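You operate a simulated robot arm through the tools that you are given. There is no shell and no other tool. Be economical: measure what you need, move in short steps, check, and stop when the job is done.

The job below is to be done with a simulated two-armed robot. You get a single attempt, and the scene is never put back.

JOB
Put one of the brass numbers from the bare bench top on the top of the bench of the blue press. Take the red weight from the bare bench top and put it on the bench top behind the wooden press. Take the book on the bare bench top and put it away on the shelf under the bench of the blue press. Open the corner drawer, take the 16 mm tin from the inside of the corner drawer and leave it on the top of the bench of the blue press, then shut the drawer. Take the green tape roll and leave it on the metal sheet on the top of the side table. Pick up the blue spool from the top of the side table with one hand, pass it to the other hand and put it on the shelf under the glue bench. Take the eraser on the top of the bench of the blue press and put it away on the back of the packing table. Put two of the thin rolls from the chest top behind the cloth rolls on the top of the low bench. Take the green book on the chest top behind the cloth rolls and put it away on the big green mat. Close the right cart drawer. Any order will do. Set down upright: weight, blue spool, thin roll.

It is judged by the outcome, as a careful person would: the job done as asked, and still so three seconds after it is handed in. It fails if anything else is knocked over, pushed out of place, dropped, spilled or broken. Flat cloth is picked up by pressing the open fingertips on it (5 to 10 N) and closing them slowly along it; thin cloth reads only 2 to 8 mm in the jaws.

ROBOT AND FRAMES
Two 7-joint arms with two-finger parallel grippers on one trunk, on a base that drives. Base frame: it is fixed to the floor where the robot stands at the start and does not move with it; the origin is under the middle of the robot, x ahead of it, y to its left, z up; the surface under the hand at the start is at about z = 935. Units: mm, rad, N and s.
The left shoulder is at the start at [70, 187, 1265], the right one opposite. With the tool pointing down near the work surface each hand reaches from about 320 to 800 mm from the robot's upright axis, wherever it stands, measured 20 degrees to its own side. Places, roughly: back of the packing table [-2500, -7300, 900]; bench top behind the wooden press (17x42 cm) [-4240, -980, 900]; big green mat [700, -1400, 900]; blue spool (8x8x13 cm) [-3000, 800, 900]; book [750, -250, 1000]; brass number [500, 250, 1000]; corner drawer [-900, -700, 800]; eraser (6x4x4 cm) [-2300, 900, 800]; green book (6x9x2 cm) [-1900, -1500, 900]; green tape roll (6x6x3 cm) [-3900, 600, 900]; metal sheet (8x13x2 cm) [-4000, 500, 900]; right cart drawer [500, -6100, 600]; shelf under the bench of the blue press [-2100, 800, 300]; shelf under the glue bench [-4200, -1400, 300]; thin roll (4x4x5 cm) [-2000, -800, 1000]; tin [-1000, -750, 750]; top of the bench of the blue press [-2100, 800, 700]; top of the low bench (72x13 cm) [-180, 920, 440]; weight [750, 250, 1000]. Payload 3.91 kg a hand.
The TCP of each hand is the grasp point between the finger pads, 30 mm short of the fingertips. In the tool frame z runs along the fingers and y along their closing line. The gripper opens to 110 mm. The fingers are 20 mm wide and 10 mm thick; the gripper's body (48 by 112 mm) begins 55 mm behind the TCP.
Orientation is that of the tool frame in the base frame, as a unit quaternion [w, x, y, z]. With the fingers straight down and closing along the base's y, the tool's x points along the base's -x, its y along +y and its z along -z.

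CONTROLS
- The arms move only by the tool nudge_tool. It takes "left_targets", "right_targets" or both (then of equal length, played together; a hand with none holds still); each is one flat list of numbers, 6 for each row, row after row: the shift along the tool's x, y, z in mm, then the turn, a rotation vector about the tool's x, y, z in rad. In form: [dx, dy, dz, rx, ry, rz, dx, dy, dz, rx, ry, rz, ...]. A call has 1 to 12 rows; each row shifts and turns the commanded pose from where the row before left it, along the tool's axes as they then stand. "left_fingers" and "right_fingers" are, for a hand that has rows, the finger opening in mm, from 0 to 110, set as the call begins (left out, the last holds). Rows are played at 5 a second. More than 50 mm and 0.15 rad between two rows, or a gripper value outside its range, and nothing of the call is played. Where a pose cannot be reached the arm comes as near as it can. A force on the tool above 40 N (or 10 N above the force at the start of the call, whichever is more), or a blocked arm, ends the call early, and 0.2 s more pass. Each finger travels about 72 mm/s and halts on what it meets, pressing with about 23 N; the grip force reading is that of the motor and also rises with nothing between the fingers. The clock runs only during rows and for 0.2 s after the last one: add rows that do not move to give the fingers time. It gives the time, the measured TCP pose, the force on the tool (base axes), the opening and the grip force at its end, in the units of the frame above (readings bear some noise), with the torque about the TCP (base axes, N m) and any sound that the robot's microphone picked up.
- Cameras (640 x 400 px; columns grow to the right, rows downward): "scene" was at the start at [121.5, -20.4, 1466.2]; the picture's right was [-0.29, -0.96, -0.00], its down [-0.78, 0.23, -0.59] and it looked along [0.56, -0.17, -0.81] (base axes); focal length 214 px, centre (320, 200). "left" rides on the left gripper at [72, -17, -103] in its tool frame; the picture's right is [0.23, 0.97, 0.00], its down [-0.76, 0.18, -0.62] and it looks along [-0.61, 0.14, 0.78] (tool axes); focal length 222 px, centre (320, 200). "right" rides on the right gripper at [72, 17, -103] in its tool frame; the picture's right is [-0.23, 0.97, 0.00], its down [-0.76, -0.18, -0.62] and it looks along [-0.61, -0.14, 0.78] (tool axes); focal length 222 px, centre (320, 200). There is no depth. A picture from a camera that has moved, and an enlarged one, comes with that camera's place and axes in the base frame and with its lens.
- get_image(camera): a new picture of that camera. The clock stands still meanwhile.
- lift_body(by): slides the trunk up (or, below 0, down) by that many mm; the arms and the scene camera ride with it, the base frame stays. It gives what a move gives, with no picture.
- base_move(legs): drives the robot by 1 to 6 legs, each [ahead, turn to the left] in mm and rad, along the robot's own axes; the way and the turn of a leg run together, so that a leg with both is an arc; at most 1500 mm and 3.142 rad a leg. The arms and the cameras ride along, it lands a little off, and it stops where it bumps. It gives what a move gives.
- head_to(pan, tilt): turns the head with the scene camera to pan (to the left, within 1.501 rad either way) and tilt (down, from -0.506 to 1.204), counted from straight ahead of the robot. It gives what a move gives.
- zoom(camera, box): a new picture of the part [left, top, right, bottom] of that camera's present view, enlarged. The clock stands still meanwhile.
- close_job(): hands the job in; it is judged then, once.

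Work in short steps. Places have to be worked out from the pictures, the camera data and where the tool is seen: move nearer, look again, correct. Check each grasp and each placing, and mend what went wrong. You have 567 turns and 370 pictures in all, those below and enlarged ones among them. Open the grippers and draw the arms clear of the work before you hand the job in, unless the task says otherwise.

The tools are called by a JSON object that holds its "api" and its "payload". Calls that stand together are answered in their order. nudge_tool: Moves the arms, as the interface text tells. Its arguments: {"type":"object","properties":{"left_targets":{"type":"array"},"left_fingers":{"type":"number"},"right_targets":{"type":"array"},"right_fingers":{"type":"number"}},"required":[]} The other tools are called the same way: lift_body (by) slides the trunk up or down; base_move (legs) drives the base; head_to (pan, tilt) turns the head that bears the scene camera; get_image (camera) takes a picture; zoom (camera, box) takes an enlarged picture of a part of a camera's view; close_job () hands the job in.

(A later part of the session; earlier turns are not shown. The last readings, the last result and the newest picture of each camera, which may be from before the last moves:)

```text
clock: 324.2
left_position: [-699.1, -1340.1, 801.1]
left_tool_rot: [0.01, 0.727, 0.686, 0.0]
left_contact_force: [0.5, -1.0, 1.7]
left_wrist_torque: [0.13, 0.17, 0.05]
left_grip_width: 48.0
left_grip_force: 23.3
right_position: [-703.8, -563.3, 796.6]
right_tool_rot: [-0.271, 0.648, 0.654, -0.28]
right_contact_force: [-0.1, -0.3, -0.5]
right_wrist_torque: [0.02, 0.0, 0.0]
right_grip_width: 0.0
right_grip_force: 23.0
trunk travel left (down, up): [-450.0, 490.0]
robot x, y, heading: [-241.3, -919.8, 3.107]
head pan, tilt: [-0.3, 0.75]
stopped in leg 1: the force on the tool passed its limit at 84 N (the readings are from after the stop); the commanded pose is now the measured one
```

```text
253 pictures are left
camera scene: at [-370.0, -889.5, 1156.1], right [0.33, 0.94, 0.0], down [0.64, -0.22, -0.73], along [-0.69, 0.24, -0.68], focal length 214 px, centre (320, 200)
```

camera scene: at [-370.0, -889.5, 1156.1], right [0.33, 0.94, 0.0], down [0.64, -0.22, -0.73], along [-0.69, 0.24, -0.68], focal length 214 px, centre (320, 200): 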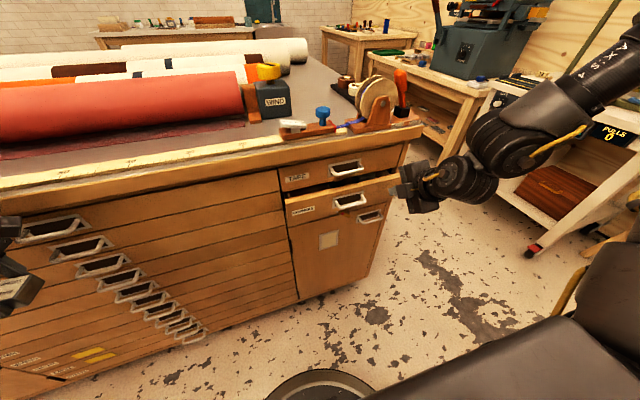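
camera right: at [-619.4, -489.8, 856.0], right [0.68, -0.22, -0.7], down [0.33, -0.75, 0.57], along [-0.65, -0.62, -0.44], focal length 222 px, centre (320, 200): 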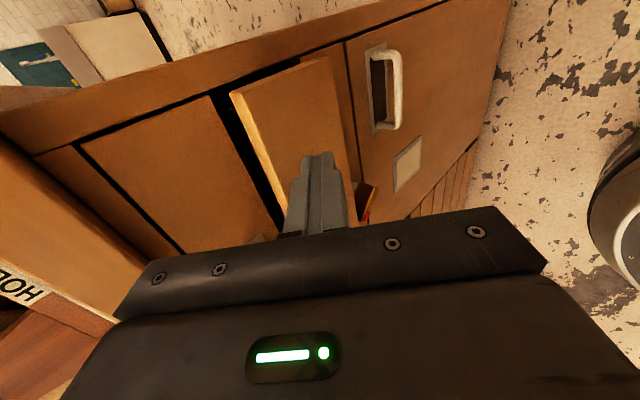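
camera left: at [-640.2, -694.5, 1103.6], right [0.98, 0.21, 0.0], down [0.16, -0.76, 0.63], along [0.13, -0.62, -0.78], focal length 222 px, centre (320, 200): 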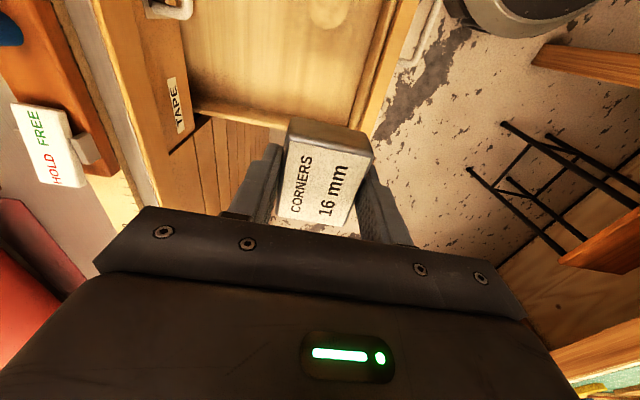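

The left hand (not the right) touched the chest front and stopped the drive. I pull the left hand back and finish the push with the right arm.

{"api": "nudge_tool", "payload": {"left_targets": [0, 25, 0, 0, 0, 0, 0, 25, 0, 0, 0, 0, 0, 20, 0, 0, 0, 0, 0, 0, 0, 0, 0, 0], "right_targets": [0, 0, 0, 0, 0, 0, 0, -10.5, 10.8, 0, 0, 0, 0, -10.5, 10.8, 0, 0, 0, 0, -10.5, 10.8, 0, 0, 0]}}

{"api": "get_image", "payload": {"camera": "scene"}}

{"api": "get_image", "payload": {"camera": "left"}}

```text
clock: 325.2
left_position: [-627.9, -1345.8, 800.2]
left_tool_rot: [0.008, 0.728, 0.686, 0.0]
left_contact_force: [-0.8, 0.2, -0.9]
left_wrist_torque: [-0.03, 0.0, 0.02]
left_grip_width: 47.8
left_grip_force: 22.7
right_position: [-749.1, -561.7, 795.0]
right_tool_rot: [-0.271, 0.648, 0.655, -0.279]
right_contact_force: [-0.8, -0.3, -0.1]
right_wrist_torque: [0.0, -0.01, -0.01]
right_grip_width: 0.0
right_grip_force: 23.0
trunk travel left (down, up): [-450.0, 490.0]
robot x, y, heading: [-242.9, -919.6, 3.103]
head pan, tilt: [-0.3, 0.75]
```

```text
252 pictures are left
camera scene: at [-370.8, -889.5, 1156.1], right [0.33, 0.94, 0.0], down [0.64, -0.23, -0.73], along [-0.69, 0.24, -0.68], focal length 214 px, centre (320, 200)
```

scene: 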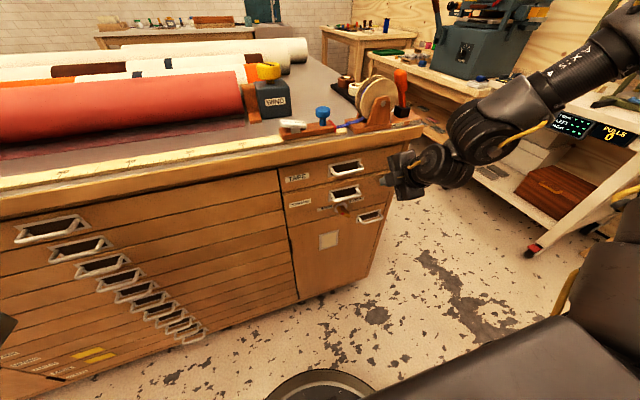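

```text
251 pictures are left
camera left: at [-643.8, -1269.2, 901.5], right [0.99, 0.17, 0.01], down [0.12, -0.76, 0.64], along [0.12, -0.62, -0.77], focal length 222 px, centre (320, 200)
```

left: 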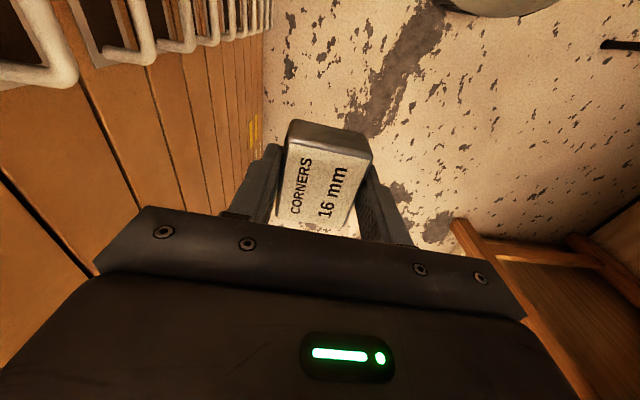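

Almost shut. Push a little more until it resists.

{"api": "nudge_tool", "payload": {"right_targets": [0, -5.6, 5.7, 0, 0, 0, 0, -5.6, 5.7, 0, 0, 0, 0, -4.2, 4.3, 0, 0, 0, 0, -4.2, 4.3, 0, 0, 0]}}

{"api": "zoom", "payload": {"camera": "scene", "box": [260, 130, 420, 250]}}

```text
clock: 326.0
left_position: [-625.6, -1343.6, 802.2]
left_tool_rot: [0.008, 0.728, 0.686, -0.001]
left_contact_force: [0.0, -1.2, -0.2]
left_wrist_torque: [0.02, -0.02, 0.0]
left_grip_width: 47.6
left_grip_force: 22.7
right_position: [-759.7, -563.9, 795.5]
right_tool_rot: [-0.268, 0.649, 0.656, -0.277]
right_contact_force: [24.5, 3.5, 19.6]
right_wrist_torque: [0.09, 0.2, -0.16]
right_grip_width: 0.0
right_grip_force: 22.9
trunk travel left (down, up): [-450.0, 490.0]
robot x, y, heading: [-241.3, -920.0, 3.096]
head pan, tilt: [-0.3, 0.75]
stopped in row 3 (right hand): the force on the tool passed its limit at 44 N (the readings are from after the stop); the commanded pose is now the measured one
```

```text
3.33 times, centred on (340, 190) of scene
camera zoom: at [-364.5, -890.1, 1157.2], right [0.34, 0.94, 0.0], down [0.64, -0.23, -0.73], along [-0.69, 0.25, -0.68], focal length 715 px, centre (253, 233)
```

zoom: 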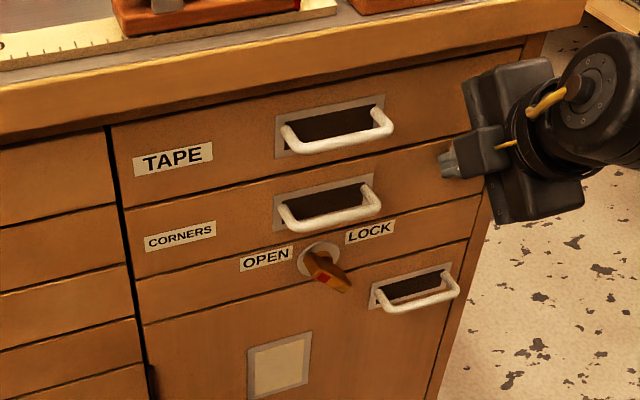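

The drawer is shut. Draw the right hand back, reverse the base, and restore the arm and trunk.

{"api": "nudge_tool", "payload": {"right_targets": [0, 10.5, -10.8, 0, 0, 0, 0, 15, -15, 0, 0, 0, 0, 15, -15, 0, 0, 0]}}

{"api": "base_move", "payload": {"legs": [[-150, 0]]}}

{"api": "lift_body", "payload": {"by": 325}}

{"api": "nudge_tool", "payload": {"right_targets": [0, 0, 0, -0.133, 0, 0, 0, 0, 0, -0.133, 0, 0, 0, 0, 0, -0.133, 0, 0, 0, 0, 0, -0.133, 0, 0, 0, 0, 0, -0.133, 0, 0, 0, 0, 0, -0.133, 0, 0], "right_fingers": 60}}

```text
clock: 326.8
left_position: [-629.0, -1342.9, 800.3]
left_tool_rot: [0.008, 0.727, 0.686, -0.001]
left_contact_force: [0.8, 0.1, -1.7]
left_wrist_torque: [0.02, -0.02, -0.01]
left_grip_width: 47.8
left_grip_force: 23.1
right_position: [-705.3, -562.8, 793.5]
right_tool_rot: [-0.268, 0.649, 0.656, -0.276]
right_contact_force: [-0.1, -0.2, 0.1]
right_wrist_torque: [0.0, -0.02, 0.03]
right_grip_width: 0.1
right_grip_force: 22.9
trunk travel left (down, up): [-450.0, 490.0]
robot x, y, heading: [-242.4, -921.5, 3.102]
head pan, tilt: [-0.3, 0.75]
```

```text
clock: 328.2
left_position: [-477.9, -1349.5, 800.2]
left_tool_rot: [0.009, 0.726, 0.687, 0.0]
left_contact_force: [0.8, 0.9, -1.2]
left_wrist_torque: [0.02, 0.05, 0.02]
left_grip_width: 47.5
left_grip_force: 23.3
right_position: [-557.0, -569.9, 792.6]
right_tool_rot: [-0.267, 0.648, 0.657, -0.277]
right_contact_force: [0.2, -0.2, 0.8]
right_wrist_torque: [0.0, -0.04, 0.03]
right_grip_width: 0.1
right_grip_force: 23.0
trunk travel left (down, up): [-450.0, 490.0]
robot x, y, heading: [-94.6, -928.3, 3.108]
head pan, tilt: [-0.3, 0.75]
```

```text
clock: 331.4
left_position: [-478.2, -1350.0, 1124.7]
left_tool_rot: [0.008, 0.727, 0.686, 0.001]
left_contact_force: [0.6, 0.2, -0.6]
left_wrist_torque: [0.01, 0.01, -0.02]
left_grip_width: 47.8
left_grip_force: 23.2
right_position: [-557.4, -569.8, 1116.7]
right_tool_rot: [-0.266, 0.648, 0.658, -0.276]
right_contact_force: [0.0, 0.7, 0.1]
right_wrist_torque: [-0.05, -0.02, -0.02]
right_grip_width: 0.0
right_grip_force: 23.2
trunk travel left (down, up): [-775.0, 165.0]
robot x, y, heading: [-95.5, -926.8, 3.106]
head pan, tilt: [-0.3, 0.75]
```

```text
clock: 332.8
left_position: [-480.1, -1350.0, 1125.2]
left_tool_rot: [0.009, 0.728, 0.686, 0.001]
left_contact_force: [-1.5, 0.4, -0.7]
left_wrist_torque: [0.0, -0.02, -0.01]
left_grip_width: 47.9
left_grip_force: 23.1
right_position: [-557.5, -570.6, 1116.7]
right_tool_rot: [0.008, 0.701, 0.713, 0.003]
right_contact_force: [-0.2, 0.4, 0.2]
right_wrist_torque: [-0.01, -0.02, -0.01]
right_grip_width: 60.1
right_grip_force: 0.0
trunk travel left (down, up): [-775.0, 165.0]
robot x, y, heading: [-92.4, -924.0, 3.11]
head pan, tilt: [-0.3, 0.75]
```

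Drawer done. Next the red weight with the right hand: drive round to face the bare bench at an angle.

{"api": "base_move", "payload": {"legs": [[0, -1.54]]}}

{"api": "base_move", "payload": {"legs": [[600, 0]]}}

{"api": "base_move", "payload": {"legs": [[0, -0.84], [250, 0]]}}

{"api": "base_move", "payload": {"legs": [[0, 0.19]]}}

{"api": "head_to", "payload": {"pan": -0.5, "tilt": 0.75}}

{"api": "get_image", "payload": {"camera": "scene"}}

```text
clock: 336.9
left_position: [-529.3, -552.6, 1124.8]
left_tool_rot: [0.006, 1.0, -0.013, -0.006]
left_contact_force: [0.5, 0.8, -1.8]
left_wrist_torque: [0.01, -0.01, 0.01]
left_grip_width: 47.6
left_grip_force: 22.8
right_position: [248.8, -451.0, 1117.4]
right_tool_rot: [0.005, 1.0, 0.023, -0.004]
right_contact_force: [-0.1, 0.2, 0.4]
right_wrist_torque: [-0.01, -0.02, -0.01]
right_grip_width: 60.1
right_grip_force: 0.0
trunk travel left (down, up): [-775.0, 165.0]
robot x, y, heading: [-96.0, -925.7, 1.568]
head pan, tilt: [-0.3, 0.75]
```

```text
clock: 340.4
left_position: [-524.8, 54.7, 1125.1]
left_tool_rot: [0.006, 1.0, -0.015, -0.006]
left_contact_force: [-0.4, 0.1, -1.4]
left_wrist_torque: [-0.02, -0.01, -0.02]
left_grip_width: 47.6
left_grip_force: 23.0
right_position: [254.6, 154.6, 1116.8]
right_tool_rot: [0.006, 1.0, 0.023, -0.003]
right_contact_force: [-0.5, -0.4, -0.1]
right_wrist_torque: [0.02, 0.02, 0.01]
right_grip_width: 59.6
right_grip_force: 0.0
trunk travel left (down, up): [-775.0, 165.0]
robot x, y, heading: [-85.2, -318.8, 1.561]
head pan, tilt: [-0.3, 0.75]
```

```text
clock: 344.4
left_position: [89.1, 419.5, 1126.5]
left_tool_rot: [0.003, 0.906, -0.424, -0.008]
left_contact_force: [-0.5, 0.8, -1.3]
left_wrist_torque: [-0.01, -0.01, 0.01]
left_grip_width: 47.8
left_grip_force: 22.9
right_position: [681.4, -94.6, 1117.4]
right_tool_rot: [0.003, 0.921, -0.389, -0.006]
right_contact_force: [0.0, 0.3, -0.4]
right_wrist_torque: [-0.02, 0.03, 0.0]
right_grip_width: 59.7
right_grip_force: 0.1
trunk travel left (down, up): [-775.0, 165.0]
robot x, y, heading: [98.3, -151.8, 0.714]
head pan, tilt: [-0.3, 0.75]
```

```text
clock: 345.5
left_position: [-19.9, 407.5, 1126.4]
left_tool_rot: [0.004, 0.943, -0.334, -0.007]
left_contact_force: [-0.1, -0.3, -1.7]
left_wrist_torque: [0.0, 0.0, 0.01]
left_grip_width: 47.6
left_grip_force: 22.8
right_position: [660.6, 14.2, 1118.1]
right_tool_rot: [0.004, 0.954, -0.3, -0.005]
right_contact_force: [0.3, -0.1, 1.0]
right_wrist_torque: [0.0, 0.01, -0.01]
right_grip_width: 60.0
right_grip_force: 0.0
trunk travel left (down, up): [-775.0, 165.0]
robot x, y, heading: [102.3, -148.1, 0.915]
head pan, tilt: [-0.3, 0.75]
```

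```text
clock: 346.2
left_position: [-19.4, 409.3, 1125.1]
left_tool_rot: [0.005, 0.942, -0.335, -0.008]
left_contact_force: [0.0, 0.0, -1.2]
left_wrist_torque: [-0.03, -0.02, -0.01]
left_grip_width: 47.9
left_grip_force: 22.6
right_position: [659.9, 14.9, 1117.9]
right_tool_rot: [0.004, 0.954, -0.3, -0.003]
right_contact_force: [0.8, 0.2, -0.7]
right_wrist_torque: [0.03, 0.03, 0.0]
right_grip_width: 59.8
right_grip_force: 0.1
trunk travel left (down, up): [-775.0, 165.0]
robot x, y, heading: [99.4, -153.8, 0.909]
head pan, tilt: [-0.499, 0.75]
```

```text
249 pictures are left
camera scene: at [207.1, -77.9, 1481.2], right [0.4, -0.92, 0.0], down [-0.62, -0.27, -0.73], along [0.67, 0.29, -0.68], focal length 214 px, centre (320, 200)
```

scene: 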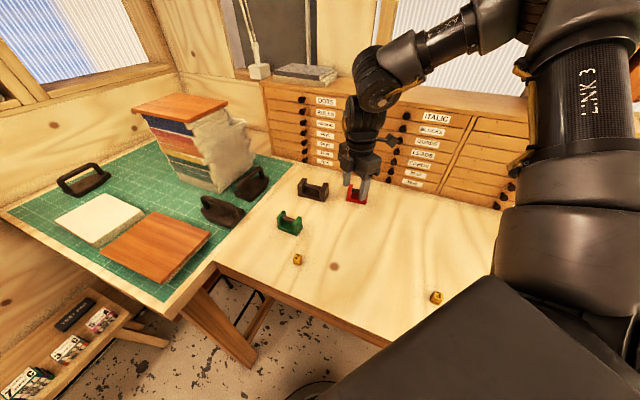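

{"api": "get_image", "payload": {"camera": "right"}}

{"api": "zoom", "payload": {"camera": "scene", "box": [280, 150, 400, 240]}}

```text
248 pictures are left
camera right: at [709.2, -39.9, 1221.2], right [-0.74, -0.67, 0.01], down [-0.52, 0.58, 0.63], along [-0.43, 0.46, -0.78], focal length 222 px, centre (320, 200)
```

right: 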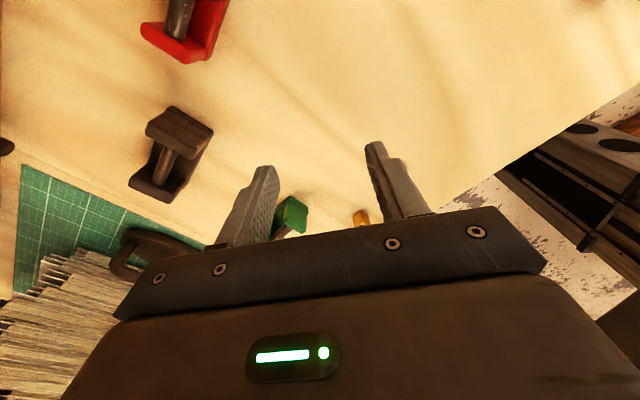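

```text
4.44 times, centred on (340, 195) of scene
camera zoom: at [207.1, -77.9, 1481.2], right [0.4, -0.92, 0.0], down [-0.62, -0.27, -0.73], along [0.67, 0.29, -0.68], focal length 953 px, centre (231, 222)
```

zoom: 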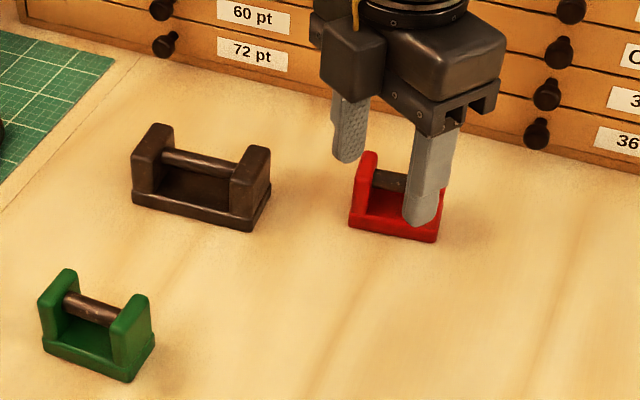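

The red weight has a bar along y between two cheeks. I move over it and turn so the fingers close across the bar.

{"api": "nudge_tool", "payload": {"right_targets": [26.5, -27.5, 0, 0, 0, 0, 26.5, -27.5, 0, 0, 0, 0, 26.5, -27.5, 0, 0, 0, 0, 26.5, -27.5, 0, 0, 0, 0, 0, 0, 0, 0, 0, 0.137, 0, 0, 0, 0, 0, 0.137, 0, 0, 0, 0, 0, 0.137, 0, 0, 0, 0, 0, 0.137, 0, 0, 0, 0, 0, 0.137, 0, 0, 0, 0, 0, 0.137, 0, 0, 0, 0, 0, 0.137]}}

{"api": "get_image", "payload": {"camera": "right"}}

```text
clock: 348.6
left_position: [-19.4, 408.6, 1124.0]
left_tool_rot: [0.004, 0.943, -0.334, -0.007]
left_contact_force: [-0.9, 0.2, -1.2]
left_wrist_torque: [-0.04, 0.01, 0.0]
left_grip_width: 48.0
left_grip_force: 23.2
right_position: [810.3, 45.2, 1114.6]
right_tool_rot: [0.005, 0.707, -0.707, -0.002]
right_contact_force: [0.9, -0.2, -0.1]
right_wrist_torque: [0.01, 0.0, 0.01]
right_grip_width: 59.7
right_grip_force: 0.0
trunk travel left (down, up): [-775.0, 165.0]
robot x, y, heading: [98.7, -151.1, 0.909]
head pan, tilt: [-0.499, 0.75]
```

```text
246 pictures are left
camera right: at [793.2, -27.7, 1220.1], right [-0.97, 0.23, 0.01], down [0.18, 0.77, 0.62], along [0.13, 0.6, -0.79], focal length 222 px, centre (320, 200)
```

right: 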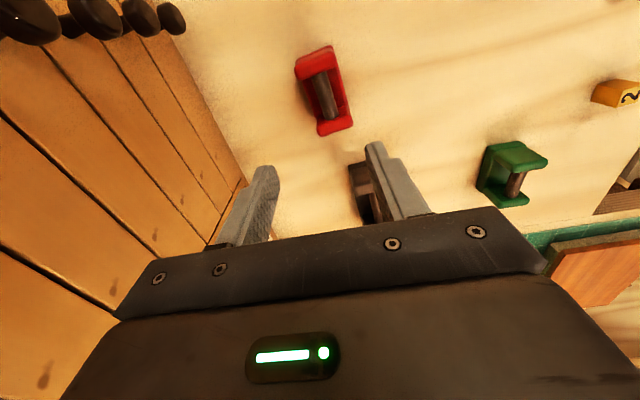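

Bar centre ≈(799,24). Shift, align 0.1 rad, and lower to z≈1045 for a closer look.

{"api": "nudge_tool", "payload": {"right_targets": [21, 11, 20, 0, 0, -0.1, 0, 0, 40, 0, 0, 0]}}

{"api": "get_image", "payload": {"camera": "right"}}

```text
clock: 349.2
left_position: [-17.4, 409.2, 1124.0]
left_tool_rot: [0.005, 0.942, -0.334, -0.009]
left_contact_force: [-0.5, -0.2, -1.5]
left_wrist_torque: [0.01, 0.05, -0.02]
left_grip_width: 47.4
left_grip_force: 22.7
right_position: [801.1, 24.5, 1055.8]
right_tool_rot: [0.006, 0.743, -0.669, -0.002]
right_contact_force: [0.1, 0.4, -0.8]
right_wrist_torque: [-0.01, 0.0, -0.03]
right_grip_width: 59.8
right_grip_force: 0.1
trunk travel left (down, up): [-775.0, 165.0]
robot x, y, heading: [99.1, -156.1, 0.909]
head pan, tilt: [-0.499, 0.75]
```

```text
245 pictures are left
camera right: at [792.4, -50.1, 1160.4], right [-0.99, 0.12, 0.01], down [0.11, 0.78, 0.62], along [0.07, 0.61, -0.79], focal length 222 px, centre (320, 200)
```

right: 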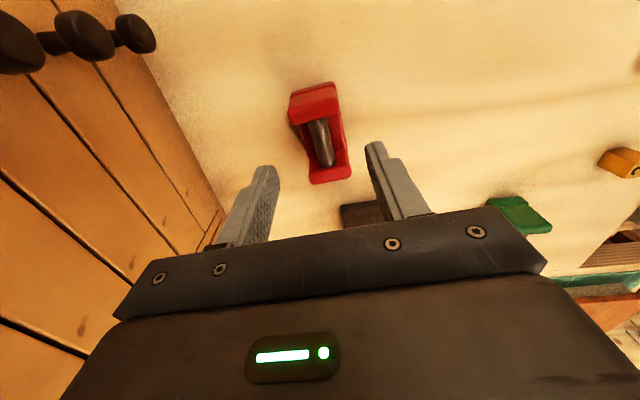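

Well aligned. Narrow to 45, descend to z≈984 and close on the bar.

{"api": "nudge_tool", "payload": {"right_targets": [-3.2, 2.2, 30, 0, 0, 0, 0, 0, 30, 0, 0, 0, 0, 0, 12, 0, 0, 0], "right_fingers": 46}}

{"api": "nudge_tool", "payload": {"right_targets": [0, 0, 0, 0, 0, 0, 0, 0, 0, 0, 0, 0, 0, 0, 0, 0, 0, 0], "right_fingers": 0}}

{"api": "get_image", "payload": {"camera": "right"}}

```text
clock: 350.0
left_position: [-19.2, 407.9, 1124.9]
left_tool_rot: [0.003, 0.942, -0.335, -0.008]
left_contact_force: [-0.8, -0.6, -1.0]
left_wrist_torque: [-0.02, -0.03, 0.0]
left_grip_width: 47.4
left_grip_force: 23.1
right_position: [794.9, 27.7, 983.2]
right_tool_rot: [0.005, 0.743, -0.669, -0.003]
right_contact_force: [0.6, 0.2, 0.2]
right_wrist_torque: [0.02, -0.02, -0.01]
right_grip_width: 45.9
right_grip_force: 0.1
trunk travel left (down, up): [-775.0, 165.0]
robot x, y, heading: [103.3, -154.9, 0.914]
head pan, tilt: [-0.499, 0.75]
```

```text
clock: 350.8
left_position: [-18.7, 408.7, 1125.2]
left_tool_rot: [0.004, 0.943, -0.334, -0.008]
left_contact_force: [0.3, 0.1, -1.0]
left_wrist_torque: [0.0, 0.02, 0.02]
left_grip_width: 47.5
left_grip_force: 23.1
right_position: [796.6, 27.7, 983.1]
right_tool_rot: [0.005, 0.743, -0.669, -0.002]
right_contact_force: [3.1, 0.4, 1.7]
right_wrist_torque: [0.07, -0.02, -0.03]
right_grip_width: 15.7
right_grip_force: 23.7
trunk travel left (down, up): [-775.0, 165.0]
robot x, y, heading: [104.2, -152.9, 0.91]
head pan, tilt: [-0.499, 0.75]
```

```text
244 pictures are left
camera right: at [786.5, -46.5, 1088.3], right [-0.99, 0.12, 0.01], down [0.1, 0.78, 0.62], along [0.07, 0.61, -0.79], focal length 222 px, centre (320, 200)
```

right: 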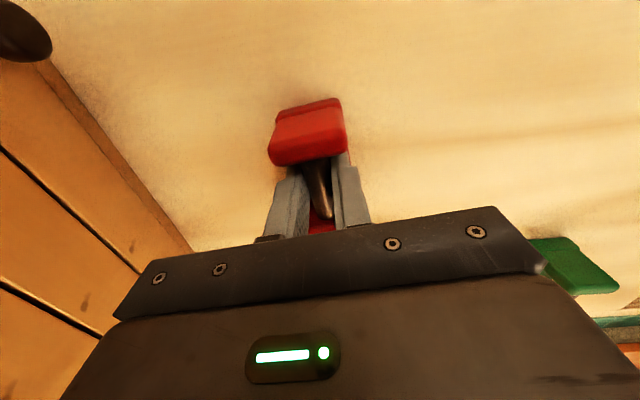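

Bar gripped (15.7 mm). Lift slowly.

{"api": "nudge_tool", "payload": {"right_targets": [0, 0, -3, 0, 0, 0, 0, 0, -5, 0, 0, 0, 0, 0, -8, 0, 0, 0, 0, 0, -10, 0, 0, 0]}}

{"api": "get_image", "payload": {"camera": "right"}}

```text
clock: 351.8
left_position: [-18.7, 409.1, 1125.0]
left_tool_rot: [0.003, 0.943, -0.334, -0.008]
left_contact_force: [-0.1, 0.0, -1.4]
left_wrist_torque: [0.01, -0.02, 0.02]
left_grip_width: 47.7
left_grip_force: 23.1
right_position: [797.0, 28.0, 1010.6]
right_tool_rot: [0.006, 0.744, -0.668, -0.003]
right_contact_force: [-0.1, -0.2, -5.2]
right_wrist_torque: [0.03, 0.0, 0.03]
right_grip_width: 15.6
right_grip_force: 22.5
trunk travel left (down, up): [-775.0, 165.0]
robot x, y, heading: [100.5, -154.8, 0.906]
head pan, tilt: [-0.499, 0.75]
```

```text
243 pictures are left
camera right: at [787.1, -47.0, 1114.0], right [-0.99, 0.12, 0.01], down [0.1, 0.78, 0.62], along [0.07, 0.61, -0.79], focal length 222 px, centre (320, 200)
```

right: 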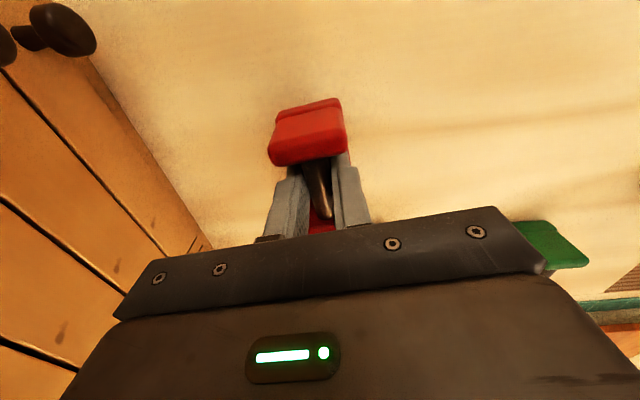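

Weight ≈0.5 kg, held well. Raise and retract the right hand, then back away.

{"api": "nudge_tool", "payload": {"right_targets": [0, 0, -20, 0, 0, 0, 0, 0, -30, 0, 0, 0, 14, 25, -25, 0, 0, 0, 14, 25, -25, 0, 0, 0, 14, 25, -25, 0, 0, 0, 14, 25, -25, 0, 0, 0, 14, 25, -25, 0, 0, 0, 14, 25, -25, 0, 0, 0, 14, 25, -25, 0, 0, 0]}}

{"api": "base_move", "payload": {"legs": [[-250, 0]]}}

```text
clock: 353.8
left_position: [-21.5, 406.5, 1125.3]
left_tool_rot: [0.002, 0.942, -0.335, -0.008]
left_contact_force: [0.3, 0.4, -1.1]
left_wrist_torque: [0.02, -0.01, -0.03]
left_grip_width: 47.7
left_grip_force: 22.6
right_position: [631.9, -89.6, 1237.7]
right_tool_rot: [0.005, 0.743, -0.669, -0.002]
right_contact_force: [-1.2, -0.3, -4.9]
right_wrist_torque: [0.03, -0.05, 0.02]
right_grip_width: 15.6
right_grip_force: 23.1
trunk travel left (down, up): [-775.0, 165.0]
robot x, y, heading: [98.5, -155.5, 0.908]
head pan, tilt: [-0.499, 0.75]
```

```text
clock: 355.7
left_position: [-172.5, 209.0, 1124.5]
left_tool_rot: [0.004, 0.943, -0.334, -0.007]
left_contact_force: [0.4, 0.3, -1.5]
left_wrist_torque: [0.0, 0.0, -0.01]
left_grip_width: 47.7
left_grip_force: 23.2
right_position: [480.8, -285.8, 1236.5]
right_tool_rot: [0.007, 0.743, -0.669, -0.002]
right_contact_force: [-0.1, -0.2, -5.2]
right_wrist_torque: [0.01, 0.04, -0.04]
right_grip_width: 15.5
right_grip_force: 23.0
trunk travel left (down, up): [-775.0, 165.0]
robot x, y, heading: [-55.5, -351.2, 0.914]
head pan, tilt: [-0.499, 0.75]
```

Now drive to the blue press bench along the aisle.

{"api": "base_move", "payload": {"legs": [[0, 1.77]]}}

{"api": "base_move", "payload": {"legs": [[500, 0], [0, 0.46]]}}

{"api": "base_move", "payload": {"legs": [[1000, 0]]}}

```text
clock: 360.4
left_position: [-579.3, -583.3, 1125.5]
left_tool_rot: [0.009, 0.853, 0.521, -0.002]
left_contact_force: [0.4, -0.8, -1.2]
left_wrist_torque: [-0.03, -0.01, 0.0]
left_grip_width: 47.6
left_grip_force: 23.2
right_position: [-228.6, 158.7, 1236.5]
right_tool_rot: [0.006, 0.988, 0.156, 0.003]
right_contact_force: [-0.7, -0.1, -5.4]
right_wrist_torque: [0.01, 0.02, -0.01]
right_grip_width: 15.3
right_grip_force: 22.4
trunk travel left (down, up): [-775.0, 165.0]
robot x, y, heading: [-56.1, -349.8, 2.684]
head pan, tilt: [-0.499, 0.75]
```

```text
clock: 364.6
left_position: [-870.3, -574.0, 1124.9]
left_tool_rot: [0.009, 0.712, 0.703, 0.0]
left_contact_force: [0.7, 0.3, -1.6]
left_wrist_torque: [-0.05, 0.02, 0.01]
left_grip_width: 47.7
left_grip_force: 23.0
right_position: [-886.0, 245.0, 1236.6]
right_tool_rot: [0.005, 0.926, 0.376, 0.004]
right_contact_force: [-0.8, -0.2, -5.7]
right_wrist_torque: [0.03, 0.01, 0.0]
right_grip_width: 15.4
right_grip_force: 22.9
trunk travel left (down, up): [-775.0, 165.0]
robot x, y, heading: [-504.0, -138.6, -3.131]
head pan, tilt: [-0.499, 0.75]
```

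```text
clock: 369.7
left_position: [-1838.3, -593.8, 1124.8]
left_tool_rot: [0.009, 0.706, 0.708, 0.001]
left_contact_force: [0.4, 0.5, -0.4]
left_wrist_torque: [0.01, 0.01, -0.01]
left_grip_width: 47.5
left_grip_force: 23.4
right_position: [-1864.9, 226.0, 1236.9]
right_tool_rot: [0.004, 0.924, 0.383, 0.004]
right_contact_force: [-0.4, -0.4, -5.8]
right_wrist_torque: [0.02, 0.0, -0.02]
right_grip_width: 15.5
right_grip_force: 22.9
trunk travel left (down, up): [-775.0, 165.0]
robot x, y, heading: [-1479.4, -150.5, -3.118]
head pan, tilt: [-0.499, 0.75]
```

{"api": "base_move", "payload": {"legs": [[775, 0]]}}

{"api": "base_move", "payload": {"legs": [[0, -1.595]]}}

{"api": "nudge_tool", "payload": {"right_targets": [20, 20, 0, 0, 0, 0, 20, 20, 0, 0, 0, 0]}}

{"api": "base_move", "payload": {"legs": [[250, 0]]}}

{"api": "get_image", "payload": {"camera": "left"}}

```text
clock: 373.9
left_position: [-2616.6, -610.1, 1125.6]
left_tool_rot: [0.009, 0.708, 0.706, 0.0]
left_contact_force: [0.5, 0.3, -0.4]
left_wrist_torque: [-0.03, -0.02, 0.01]
left_grip_width: 47.8
left_grip_force: 23.1
right_position: [-2642.5, 209.1, 1236.4]
right_tool_rot: [0.005, 0.924, 0.383, 0.004]
right_contact_force: [0.4, -0.7, -5.7]
right_wrist_torque: [-0.02, -0.03, 0.02]
right_grip_width: 15.7
right_grip_force: 22.8
trunk travel left (down, up): [-775.0, 165.0]
robot x, y, heading: [-2256.1, -165.3, -3.126]
head pan, tilt: [-0.499, 0.75]
```

```text
clock: 378.2
left_position: [-2686.0, 215.0, 1125.9]
left_tool_rot: [0.006, 1.0, -0.022, -0.006]
left_contact_force: [0.0, -0.3, -1.8]
left_wrist_torque: [0.03, -0.02, -0.01]
left_grip_width: 48.0
left_grip_force: 23.0
right_position: [-1866.8, 205.8, 1237.0]
right_tool_rot: [0.006, 0.916, -0.402, -0.001]
right_contact_force: [0.1, -0.1, -5.9]
right_wrist_torque: [-0.04, 0.01, -0.02]
right_grip_width: 15.7
right_grip_force: 22.6
trunk travel left (down, up): [-775.0, 165.0]
robot x, y, heading: [-2259.5, -163.0, 1.551]
head pan, tilt: [-0.499, 0.75]
```

```text
clock: 378.8
left_position: [-2686.1, 212.2, 1126.6]
left_tool_rot: [0.005, 1.0, -0.022, -0.007]
left_contact_force: [0.2, -0.6, -0.8]
left_wrist_torque: [0.02, 0.02, 0.01]
left_grip_width: 47.6
left_grip_force: 22.6
right_position: [-1867.9, 148.2, 1238.2]
right_tool_rot: [0.006, 0.915, -0.402, -0.001]
right_contact_force: [0.2, 0.3, -5.1]
right_wrist_torque: [0.02, -0.02, 0.0]
right_grip_width: 15.6
right_grip_force: 23.2
trunk travel left (down, up): [-775.0, 165.0]
robot x, y, heading: [-2256.4, -163.0, 1.553]
head pan, tilt: [-0.499, 0.75]
```

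```text
clock: 380.6
left_position: [-2681.7, 461.5, 1125.9]
left_tool_rot: [0.007, 1.0, -0.019, -0.006]
left_contact_force: [0.6, 0.3, -1.1]
left_wrist_torque: [0.04, 0.02, 0.01]
left_grip_width: 47.7
left_grip_force: 22.9
right_position: [-1864.9, 397.6, 1238.5]
right_tool_rot: [0.007, 0.916, -0.401, -0.001]
right_contact_force: [-0.4, -0.3, -5.3]
right_wrist_torque: [-0.02, 0.0, 0.02]
right_grip_width: 15.4
right_grip_force: 23.4
trunk travel left (down, up): [-775.0, 165.0]
robot x, y, heading: [-2251.2, 85.0, 1.552]
head pan, tilt: [-0.499, 0.75]
```

```text
242 pictures are left
camera left: at [-2607.6, 476.0, 1227.7], right [0.19, -0.98, 0.01], down [-0.76, -0.14, 0.63], along [-0.62, -0.13, -0.77], focal length 222 px, centre (320, 200)
```

left: 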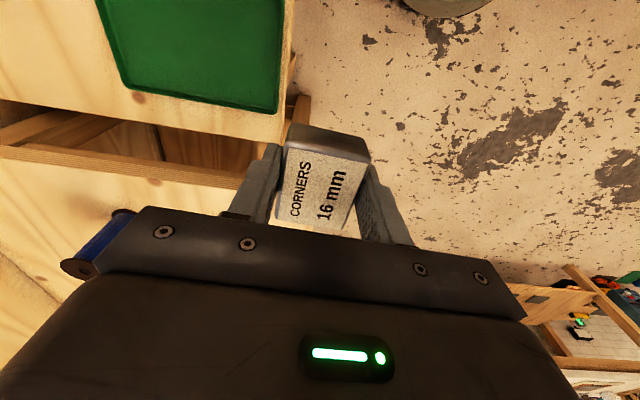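

Move the tin over the free spot near (-2505,597) and lower the trunk 250.

{"api": "nudge_tool", "payload": {"left_targets": [28.5, -24, 0, 0, 0, 0, 28.5, -24, 0, 0, 0, 0, 28.5, -24, 0, 0, 0, 0, 28.5, -24, 0, 0, 0, 0, 28.5, -24, 0, 0, 0, 0, 28.5, -24, 0, 0, 0, 0]}}

{"api": "lift_body", "payload": {"by": -250}}

{"api": "get_image", "payload": {"camera": "left"}}

{"api": "head_to", "payload": {"pan": 0.2, "tilt": 0.8}}

{"api": "get_image", "payload": {"camera": "scene"}}

```text
clock: 382.0
left_position: [-2502.6, 597.9, 1121.7]
left_tool_rot: [0.007, 1.0, -0.02, -0.008]
left_contact_force: [-0.4, -0.2, -2.3]
left_wrist_torque: [-0.02, 0.01, -0.02]
left_grip_width: 47.8
left_grip_force: 23.0
right_position: [-1861.9, 402.2, 1236.6]
right_tool_rot: [0.007, 0.916, -0.402, -0.002]
right_contact_force: [-0.4, 0.0, -5.9]
right_wrist_torque: [-0.03, 0.02, -0.01]
right_grip_width: 15.7
right_grip_force: 22.8
trunk travel left (down, up): [-775.0, 165.0]
robot x, y, heading: [-2253.3, 85.8, 1.554]
head pan, tilt: [-0.499, 0.75]
```

```text
clock: 384.6
left_position: [-2503.8, 595.5, 872.4]
left_tool_rot: [0.006, 1.0, -0.021, -0.007]
left_contact_force: [-0.1, -0.2, -1.1]
left_wrist_torque: [-0.01, 0.02, 0.03]
left_grip_width: 47.7
left_grip_force: 23.4
right_position: [-1863.3, 399.2, 988.5]
right_tool_rot: [0.006, 0.916, -0.401, -0.001]
right_contact_force: [0.6, -0.6, -5.7]
right_wrist_torque: [0.01, -0.02, -0.03]
right_grip_width: 15.6
right_grip_force: 23.1
trunk travel left (down, up): [-525.0, 415.0]
robot x, y, heading: [-2250.6, 83.8, 1.553]
head pan, tilt: [-0.499, 0.75]
```

```text
241 pictures are left
camera left: at [-2430.1, 611.5, 974.6], right [0.19, -0.98, 0.01], down [-0.76, -0.14, 0.63], along [-0.62, -0.13, -0.77], focal length 222 px, centre (320, 200)
```

left: 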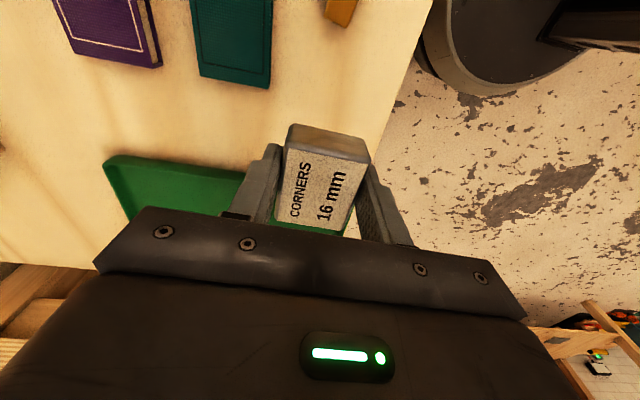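

```text
clock: 385.7
left_position: [-2504.2, 596.2, 872.8]
left_tool_rot: [0.006, 1.0, -0.019, -0.006]
left_contact_force: [0.7, -0.5, -3.0]
left_wrist_torque: [-0.02, -0.05, -0.01]
left_grip_width: 47.8
left_grip_force: 22.7
right_position: [-1864.0, 400.3, 987.5]
right_tool_rot: [0.006, 0.916, -0.402, -0.001]
right_contact_force: [-0.1, 0.4, -5.2]
right_wrist_torque: [-0.02, 0.03, 0.0]
right_grip_width: 15.5
right_grip_force: 23.4
trunk travel left (down, up): [-525.0, 415.0]
robot x, y, heading: [-2250.4, 82.9, 1.552]
head pan, tilt: [0.201, 0.799]
```

```text
240 pictures are left
camera scene: at [-2262.8, 214.7, 1227.1], right [0.98, 0.18, 0.0], down [0.13, -0.71, -0.7], along [-0.13, 0.69, -0.72], focal length 214 px, centre (320, 200)
```

scene: 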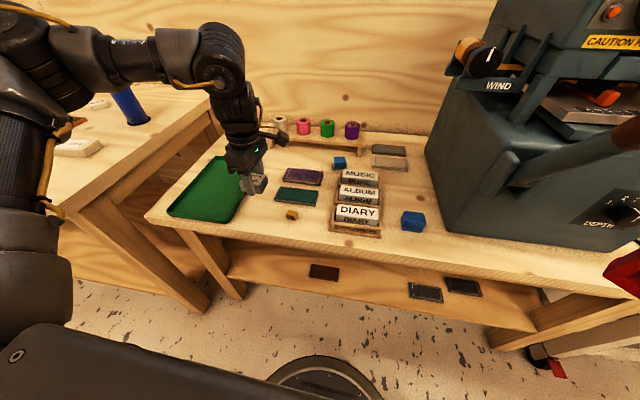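

Spot is clear. Descend to the bench.

{"api": "nudge_tool", "payload": {"left_targets": [0, 0, 40, 0, 0, 0, 0, 0, 35, 0, 0, 0, 0, 0, 18, 0, 0, 0]}}

{"api": "nudge_tool", "payload": {"left_targets": [0, 0, 4, 0, 0, 0, 0, 0, 3, 0, 0, 0, 0, 0, 3, 0, 0, 0]}}

```text
clock: 386.5
left_position: [-2505.1, 594.9, 780.4]
left_tool_rot: [0.006, 1.0, -0.02, -0.006]
left_contact_force: [0.0, -0.7, -1.9]
left_wrist_torque: [0.01, 0.01, 0.03]
left_grip_width: 47.8
left_grip_force: 23.1
right_position: [-1865.0, 399.6, 987.4]
right_tool_rot: [0.006, 0.916, -0.401, -0.001]
right_contact_force: [0.5, 0.7, -5.5]
right_wrist_torque: [-0.01, -0.02, -0.01]
right_grip_width: 15.5
right_grip_force: 22.8
trunk travel left (down, up): [-525.0, 415.0]
robot x, y, heading: [-2249.1, 82.7, 1.55]
head pan, tilt: [0.201, 0.799]
```

```text
clock: 387.3
left_position: [-2505.3, 595.4, 770.3]
left_tool_rot: [0.006, 1.0, -0.02, -0.007]
left_contact_force: [-1.5, 0.9, 4.6]
left_wrist_torque: [0.19, -0.02, 0.04]
left_grip_width: 47.6
left_grip_force: 22.9
right_position: [-1864.6, 399.3, 987.9]
right_tool_rot: [0.005, 0.916, -0.402, -0.001]
right_contact_force: [-0.7, 0.3, -5.0]
right_wrist_torque: [-0.02, -0.08, 0.03]
right_grip_width: 15.5
right_grip_force: 22.8
trunk travel left (down, up): [-525.0, 415.0]
robot x, y, heading: [-2253.6, 81.9, 1.553]
head pan, tilt: [0.201, 0.799]
```

Contact. Release and lift away.

{"api": "nudge_tool", "payload": {"left_targets": [0, 0, 0, 0, 0, 0, 0, 0, 0, 0, 0, 0, 0, 0, -12, 0, 0, 0, 0, 0, -30, 0, 0, 0, 0, 0, -40, 0, 0, 0, 0, 0, -40, 0, 0, 0], "left_fingers": 64}}

{"api": "get_image", "payload": {"camera": "left"}}

```text
clock: 388.7
left_position: [-2503.4, 595.9, 892.3]
left_tool_rot: [0.006, 1.0, -0.021, -0.006]
left_contact_force: [-0.3, -0.8, -0.3]
left_wrist_torque: [0.01, 0.01, -0.04]
left_grip_width: 64.1
left_grip_force: 0.0
right_position: [-1862.2, 398.7, 988.9]
right_tool_rot: [0.006, 0.916, -0.402, -0.001]
right_contact_force: [0.6, -0.9, -5.7]
right_wrist_torque: [-0.02, 0.0, -0.01]
right_grip_width: 15.7
right_grip_force: 22.6
trunk travel left (down, up): [-525.0, 415.0]
robot x, y, heading: [-2246.5, 84.0, 1.551]
head pan, tilt: [0.201, 0.799]
```

```text
239 pictures are left
camera left: at [-2429.0, 610.1, 994.0], right [0.19, -0.98, 0.01], down [-0.76, -0.14, 0.64], along [-0.62, -0.13, -0.77], focal length 222 px, centre (320, 200)
```

left: 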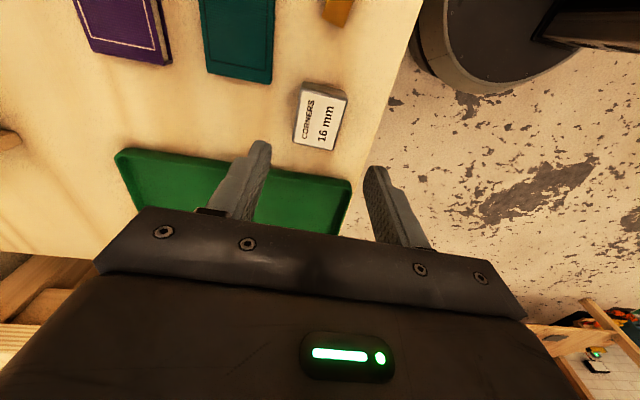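

Tin placed. Raise, back off and move towards the side table to find the tape roll and metal sheet.

{"api": "lift_body", "payload": {"by": 250}}

{"api": "base_move", "payload": {"legs": [[-200, 0]]}}

{"api": "base_move", "payload": {"legs": [[0, 1.45]]}}

{"api": "head_to", "payload": {"pan": -0.4, "tilt": 0.5}}

{"api": "get_image", "payload": {"camera": "scene"}}

```text
clock: 391.2
left_position: [-2503.7, 597.5, 1140.1]
left_tool_rot: [0.007, 1.0, -0.02, -0.007]
left_contact_force: [-0.1, 0.1, 1.6]
left_wrist_torque: [-0.01, 0.0, 0.01]
left_grip_width: 64.0
left_grip_force: 0.1
right_position: [-1864.1, 399.6, 1236.6]
right_tool_rot: [0.006, 0.916, -0.4, -0.001]
right_contact_force: [0.1, 0.4, -5.3]
right_wrist_torque: [0.01, -0.01, 0.04]
right_grip_width: 15.4
right_grip_force: 23.3
trunk travel left (down, up): [-775.0, 165.0]
robot x, y, heading: [-2253.3, 83.0, 1.551]
head pan, tilt: [0.201, 0.799]
```

```text
clock: 392.9
left_position: [-2507.5, 395.7, 1139.9]
left_tool_rot: [0.008, 1.0, -0.021, -0.007]
left_contact_force: [0.1, -0.1, -0.2]
left_wrist_torque: [-0.02, 0.01, 0.0]
left_grip_width: 63.9
left_grip_force: 0.0
right_position: [-1866.9, 199.7, 1237.5]
right_tool_rot: [0.008, 0.916, -0.402, -0.002]
right_contact_force: [-0.3, 0.6, -6.0]
right_wrist_torque: [0.01, 0.0, -0.01]
right_grip_width: 15.6
right_grip_force: 22.7
trunk travel left (down, up): [-775.0, 165.0]
robot x, y, heading: [-2258.5, -117.4, 1.551]
head pan, tilt: [0.201, 0.799]
```

```text
clock: 396.8
left_position: [-2796.6, -300.0, 1141.3]
left_tool_rot: [0.008, 0.766, 0.643, -0.001]
left_contact_force: [0.8, 0.0, 0.6]
left_wrist_torque: [0.02, 0.0, 0.0]
left_grip_width: 64.0
left_grip_force: 0.0
right_position: [-2516.4, 307.4, 1236.9]
right_tool_rot: [0.005, 0.954, 0.301, 0.004]
right_contact_force: [0.4, 0.4, -4.9]
right_wrist_torque: [0.0, 0.01, 0.01]
right_grip_width: 15.7
right_grip_force: 23.1
trunk travel left (down, up): [-775.0, 165.0]
robot x, y, heading: [-2254.9, -115.5, 2.99]
head pan, tilt: [0.201, 0.799]
```

```text
clock: 397.8
left_position: [-2796.8, -300.5, 1140.6]
left_tool_rot: [0.009, 0.766, 0.643, 0.0]
left_contact_force: [0.8, -0.4, -0.4]
left_wrist_torque: [-0.01, 0.01, -0.02]
left_grip_width: 64.2
left_grip_force: 0.1
right_position: [-2517.1, 307.7, 1238.5]
right_tool_rot: [0.006, 0.954, 0.3, 0.003]
right_contact_force: [-0.1, -0.1, -5.4]
right_wrist_torque: [0.0, -0.02, -0.01]
right_grip_width: 15.2
right_grip_force: 22.9
trunk travel left (down, up): [-775.0, 165.0]
robot x, y, heading: [-2256.8, -120.9, 2.986]
head pan, tilt: [-0.4, 0.499]
```

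```text
238 pictures are left
camera scene: at [-2380.9, -61.9, 1503.0], right [0.52, 0.85, 0.0], down [0.41, -0.25, -0.88], along [-0.75, 0.46, -0.48], focal length 214 px, centre (320, 200)
```

scene: 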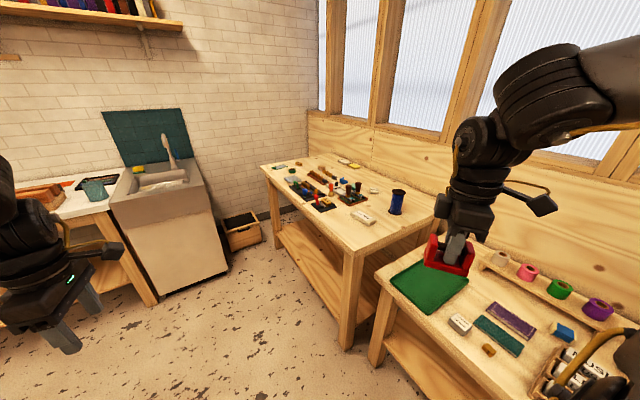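

The side table's front edge is y≈420, x −4140…−2900. I drive to x≈-3620 and face it.

{"api": "base_move", "payload": {"legs": [[0, 0.06], [1368, 0]]}}

{"api": "base_move", "payload": {"legs": [[0, -1.48]]}}

{"api": "head_to", "payload": {"pan": 0.3, "tilt": 0.7}}

{"api": "get_image", "payload": {"camera": "scene"}}

```text
clock: 405.0
left_position: [-4139.0, -207.0, 1141.2]
left_tool_rot: [0.008, 0.745, 0.667, 0.0]
left_contact_force: [0.4, -0.7, 0.4]
left_wrist_torque: [0.01, -0.01, -0.02]
left_grip_width: 63.8
left_grip_force: 0.1
right_position: [-3894.8, 417.0, 1237.8]
right_tool_rot: [0.005, 0.944, 0.33, 0.004]
right_contact_force: [0.0, 0.1, -6.1]
right_wrist_torque: [0.01, 0.0, -0.02]
right_grip_width: 15.6
right_grip_force: 23.1
trunk travel left (down, up): [-775.0, 165.0]
robot x, y, heading: [-3610.5, 8.7, 3.048]
head pan, tilt: [-0.4, 0.499]
```

```text
clock: 409.1
left_position: [-3864.9, 517.1, 1141.1]
left_tool_rot: [0.005, 1.0, -0.015, -0.007]
left_contact_force: [-0.2, 0.3, 0.0]
left_wrist_torque: [-0.03, 0.01, -0.02]
left_grip_width: 64.1
left_grip_force: 0.1
right_position: [-3224.3, 326.0, 1239.1]
right_tool_rot: [0.007, 0.918, -0.397, 0.0]
right_contact_force: [1.1, -0.5, -4.8]
right_wrist_torque: [-0.01, 0.01, -0.01]
right_grip_width: 15.7
right_grip_force: 22.8
trunk travel left (down, up): [-775.0, 165.0]
robot x, y, heading: [-3607.5, 5.2, 1.556]
head pan, tilt: [-0.4, 0.499]
```

```text
clock: 410.1
left_position: [-3865.7, 517.9, 1139.9]
left_tool_rot: [0.005, 1.0, -0.015, -0.006]
left_contact_force: [0.8, 0.2, 0.1]
left_wrist_torque: [-0.04, 0.02, 0.01]
left_grip_width: 64.0
left_grip_force: 0.2
right_position: [-3224.6, 326.7, 1237.7]
right_tool_rot: [0.006, 0.918, -0.397, 0.0]
right_contact_force: [0.0, 0.1, -5.8]
right_wrist_torque: [-0.02, -0.03, -0.01]
right_grip_width: 15.8
right_grip_force: 23.0
trunk travel left (down, up): [-775.0, 165.0]
robot x, y, heading: [-3609.4, 7.2, 1.561]
head pan, tilt: [0.3, 0.7]
```

```text
237 pictures are left
camera scene: at [-3630.4, 140.0, 1485.4], right [0.96, 0.28, 0.0], down [0.18, -0.62, -0.76], along [-0.22, 0.73, -0.64], focal length 214 px, centre (320, 200)
```

scene: 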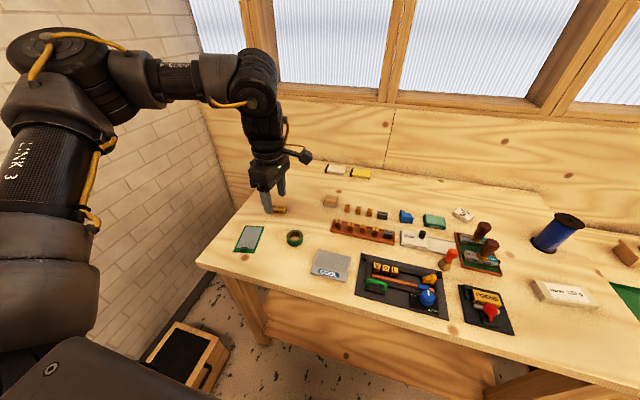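

I zoom on the left part of the table.

{"api": "zoom", "payload": {"camera": "scene", "box": [210, 190, 370, 300]}}

{"api": "get_image", "payload": {"camera": "left"}}

```text
3.64 times, centred on (290, 245) of scene
camera zoom: at [-3630.4, 140.0, 1485.4], right [0.96, 0.28, 0.0], down [0.18, -0.62, -0.76], along [-0.22, 0.73, -0.64], focal length 780 px, centre (429, 36)
```

zoom: 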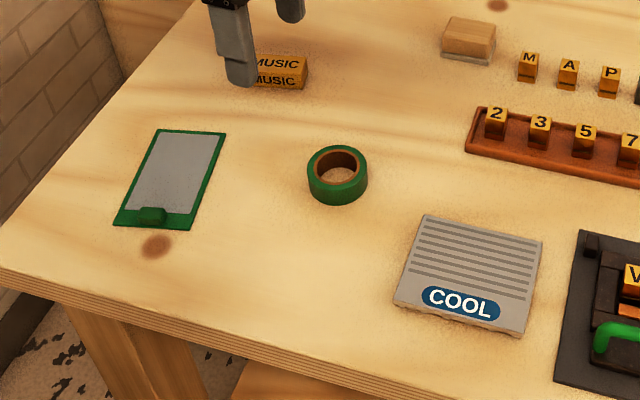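

```text
235 pictures are left
camera left: at [-3791.7, 532.9, 1243.0], right [0.2, -0.98, 0.01], down [-0.76, -0.15, 0.63], along [-0.62, -0.13, -0.77], focal length 222 px, centre (320, 200)
```

left: 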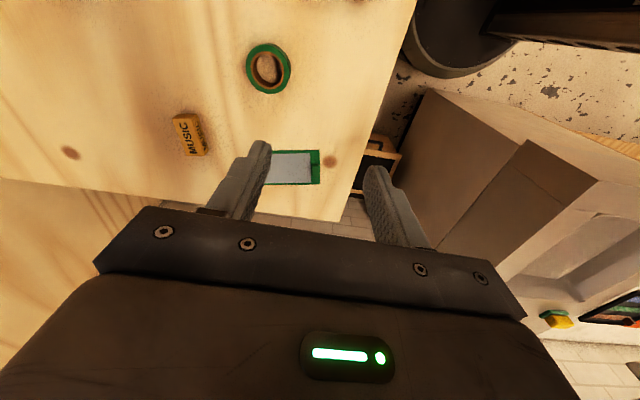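

Metal sheet (green-edged, 75×125) is centred at (-4028,556); tape at (-3859,590), top z≈896; table z≈868. Move 85 ahead and turn slightly right.

{"api": "base_move", "payload": {"legs": [[85, 0], [0, -0.11]]}}

{"api": "get_image", "payload": {"camera": "left"}}

```text
clock: 411.7
left_position: [-3808.6, 622.4, 1143.6]
left_tool_rot: [0.004, 0.997, -0.071, -0.005]
left_contact_force: [-0.3, -0.3, -0.2]
left_wrist_torque: [0.05, -0.02, 0.0]
left_grip_width: 63.8
left_grip_force: 0.0
right_position: [-3192.3, 360.7, 1239.7]
right_tool_rot: [0.004, 0.894, -0.448, 0.0]
right_contact_force: [-0.1, -0.8, -5.8]
right_wrist_torque: [0.04, -0.03, 0.01]
right_grip_width: 15.9
right_grip_force: 22.9
trunk travel left (down, up): [-775.0, 165.0]
robot x, y, heading: [-3607.4, 92.7, 1.449]
head pan, tilt: [0.3, 0.7]
```

```text
234 pictures are left
camera left: at [-3734.1, 629.0, 1244.9], right [0.09, -1.0, 0.01], down [-0.77, -0.06, 0.63], along [-0.63, -0.06, -0.77], focal length 222 px, centre (320, 200)
```

left: 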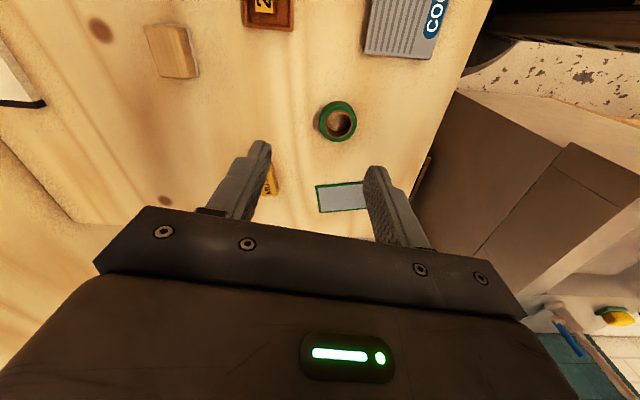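

Tape at (-3858,584). Move over it, open to 90, lower the trunk 150.

{"api": "nudge_tool", "payload": {"left_targets": [-21.5, 22, 0, 0, 0, 0, -21.5, 22, 0, 0, 0, 0], "left_fingers": 90}}

{"api": "lift_body", "payload": {"by": -150}}

{"api": "get_image", "payload": {"camera": "left"}}

```text
clock: 412.3
left_position: [-3857.5, 586.1, 1141.8]
left_tool_rot: [0.004, 0.997, -0.071, -0.006]
left_contact_force: [-0.4, -0.1, 0.7]
left_wrist_torque: [0.01, -0.05, -0.01]
left_grip_width: 89.9
left_grip_force: 0.1
right_position: [-3194.2, 361.8, 1240.2]
right_tool_rot: [0.005, 0.895, -0.447, 0.0]
right_contact_force: [-0.8, -0.5, -4.5]
right_wrist_torque: [0.04, 0.01, -0.01]
right_grip_width: 15.6
right_grip_force: 22.8
trunk travel left (down, up): [-775.0, 165.0]
robot x, y, heading: [-3605.5, 86.8, 1.448]
head pan, tilt: [0.3, 0.7]
```

```text
clock: 414.1
left_position: [-3853.4, 588.5, 991.9]
left_tool_rot: [0.005, 0.997, -0.071, -0.007]
left_contact_force: [0.0, 0.7, -0.5]
left_wrist_torque: [-0.01, -0.02, -0.01]
left_grip_width: 89.9
left_grip_force: 0.0
right_position: [-3190.0, 364.5, 1087.2]
right_tool_rot: [0.006, 0.894, -0.448, -0.001]
right_contact_force: [-0.6, -0.3, -5.8]
right_wrist_torque: [-0.04, 0.01, -0.02]
right_grip_width: 15.5
right_grip_force: 22.9
trunk travel left (down, up): [-625.0, 315.0]
robot x, y, heading: [-3604.3, 87.2, 1.445]
head pan, tilt: [0.3, 0.7]
```

```text
233 pictures are left
camera left: at [-3779.2, 595.4, 1093.6], right [0.09, -1.0, 0.01], down [-0.77, -0.06, 0.63], along [-0.63, -0.06, -0.77], focal length 222 px, centre (320, 200)
```

left: 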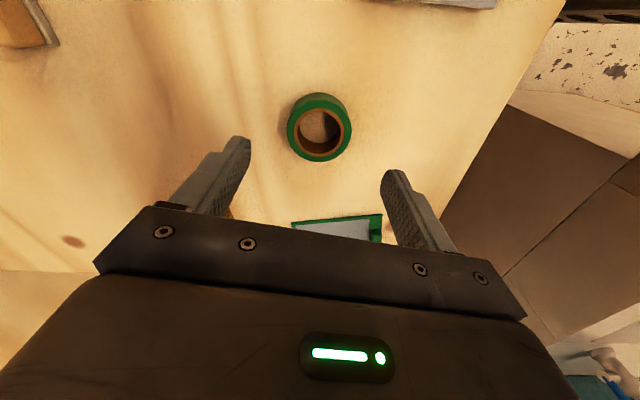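

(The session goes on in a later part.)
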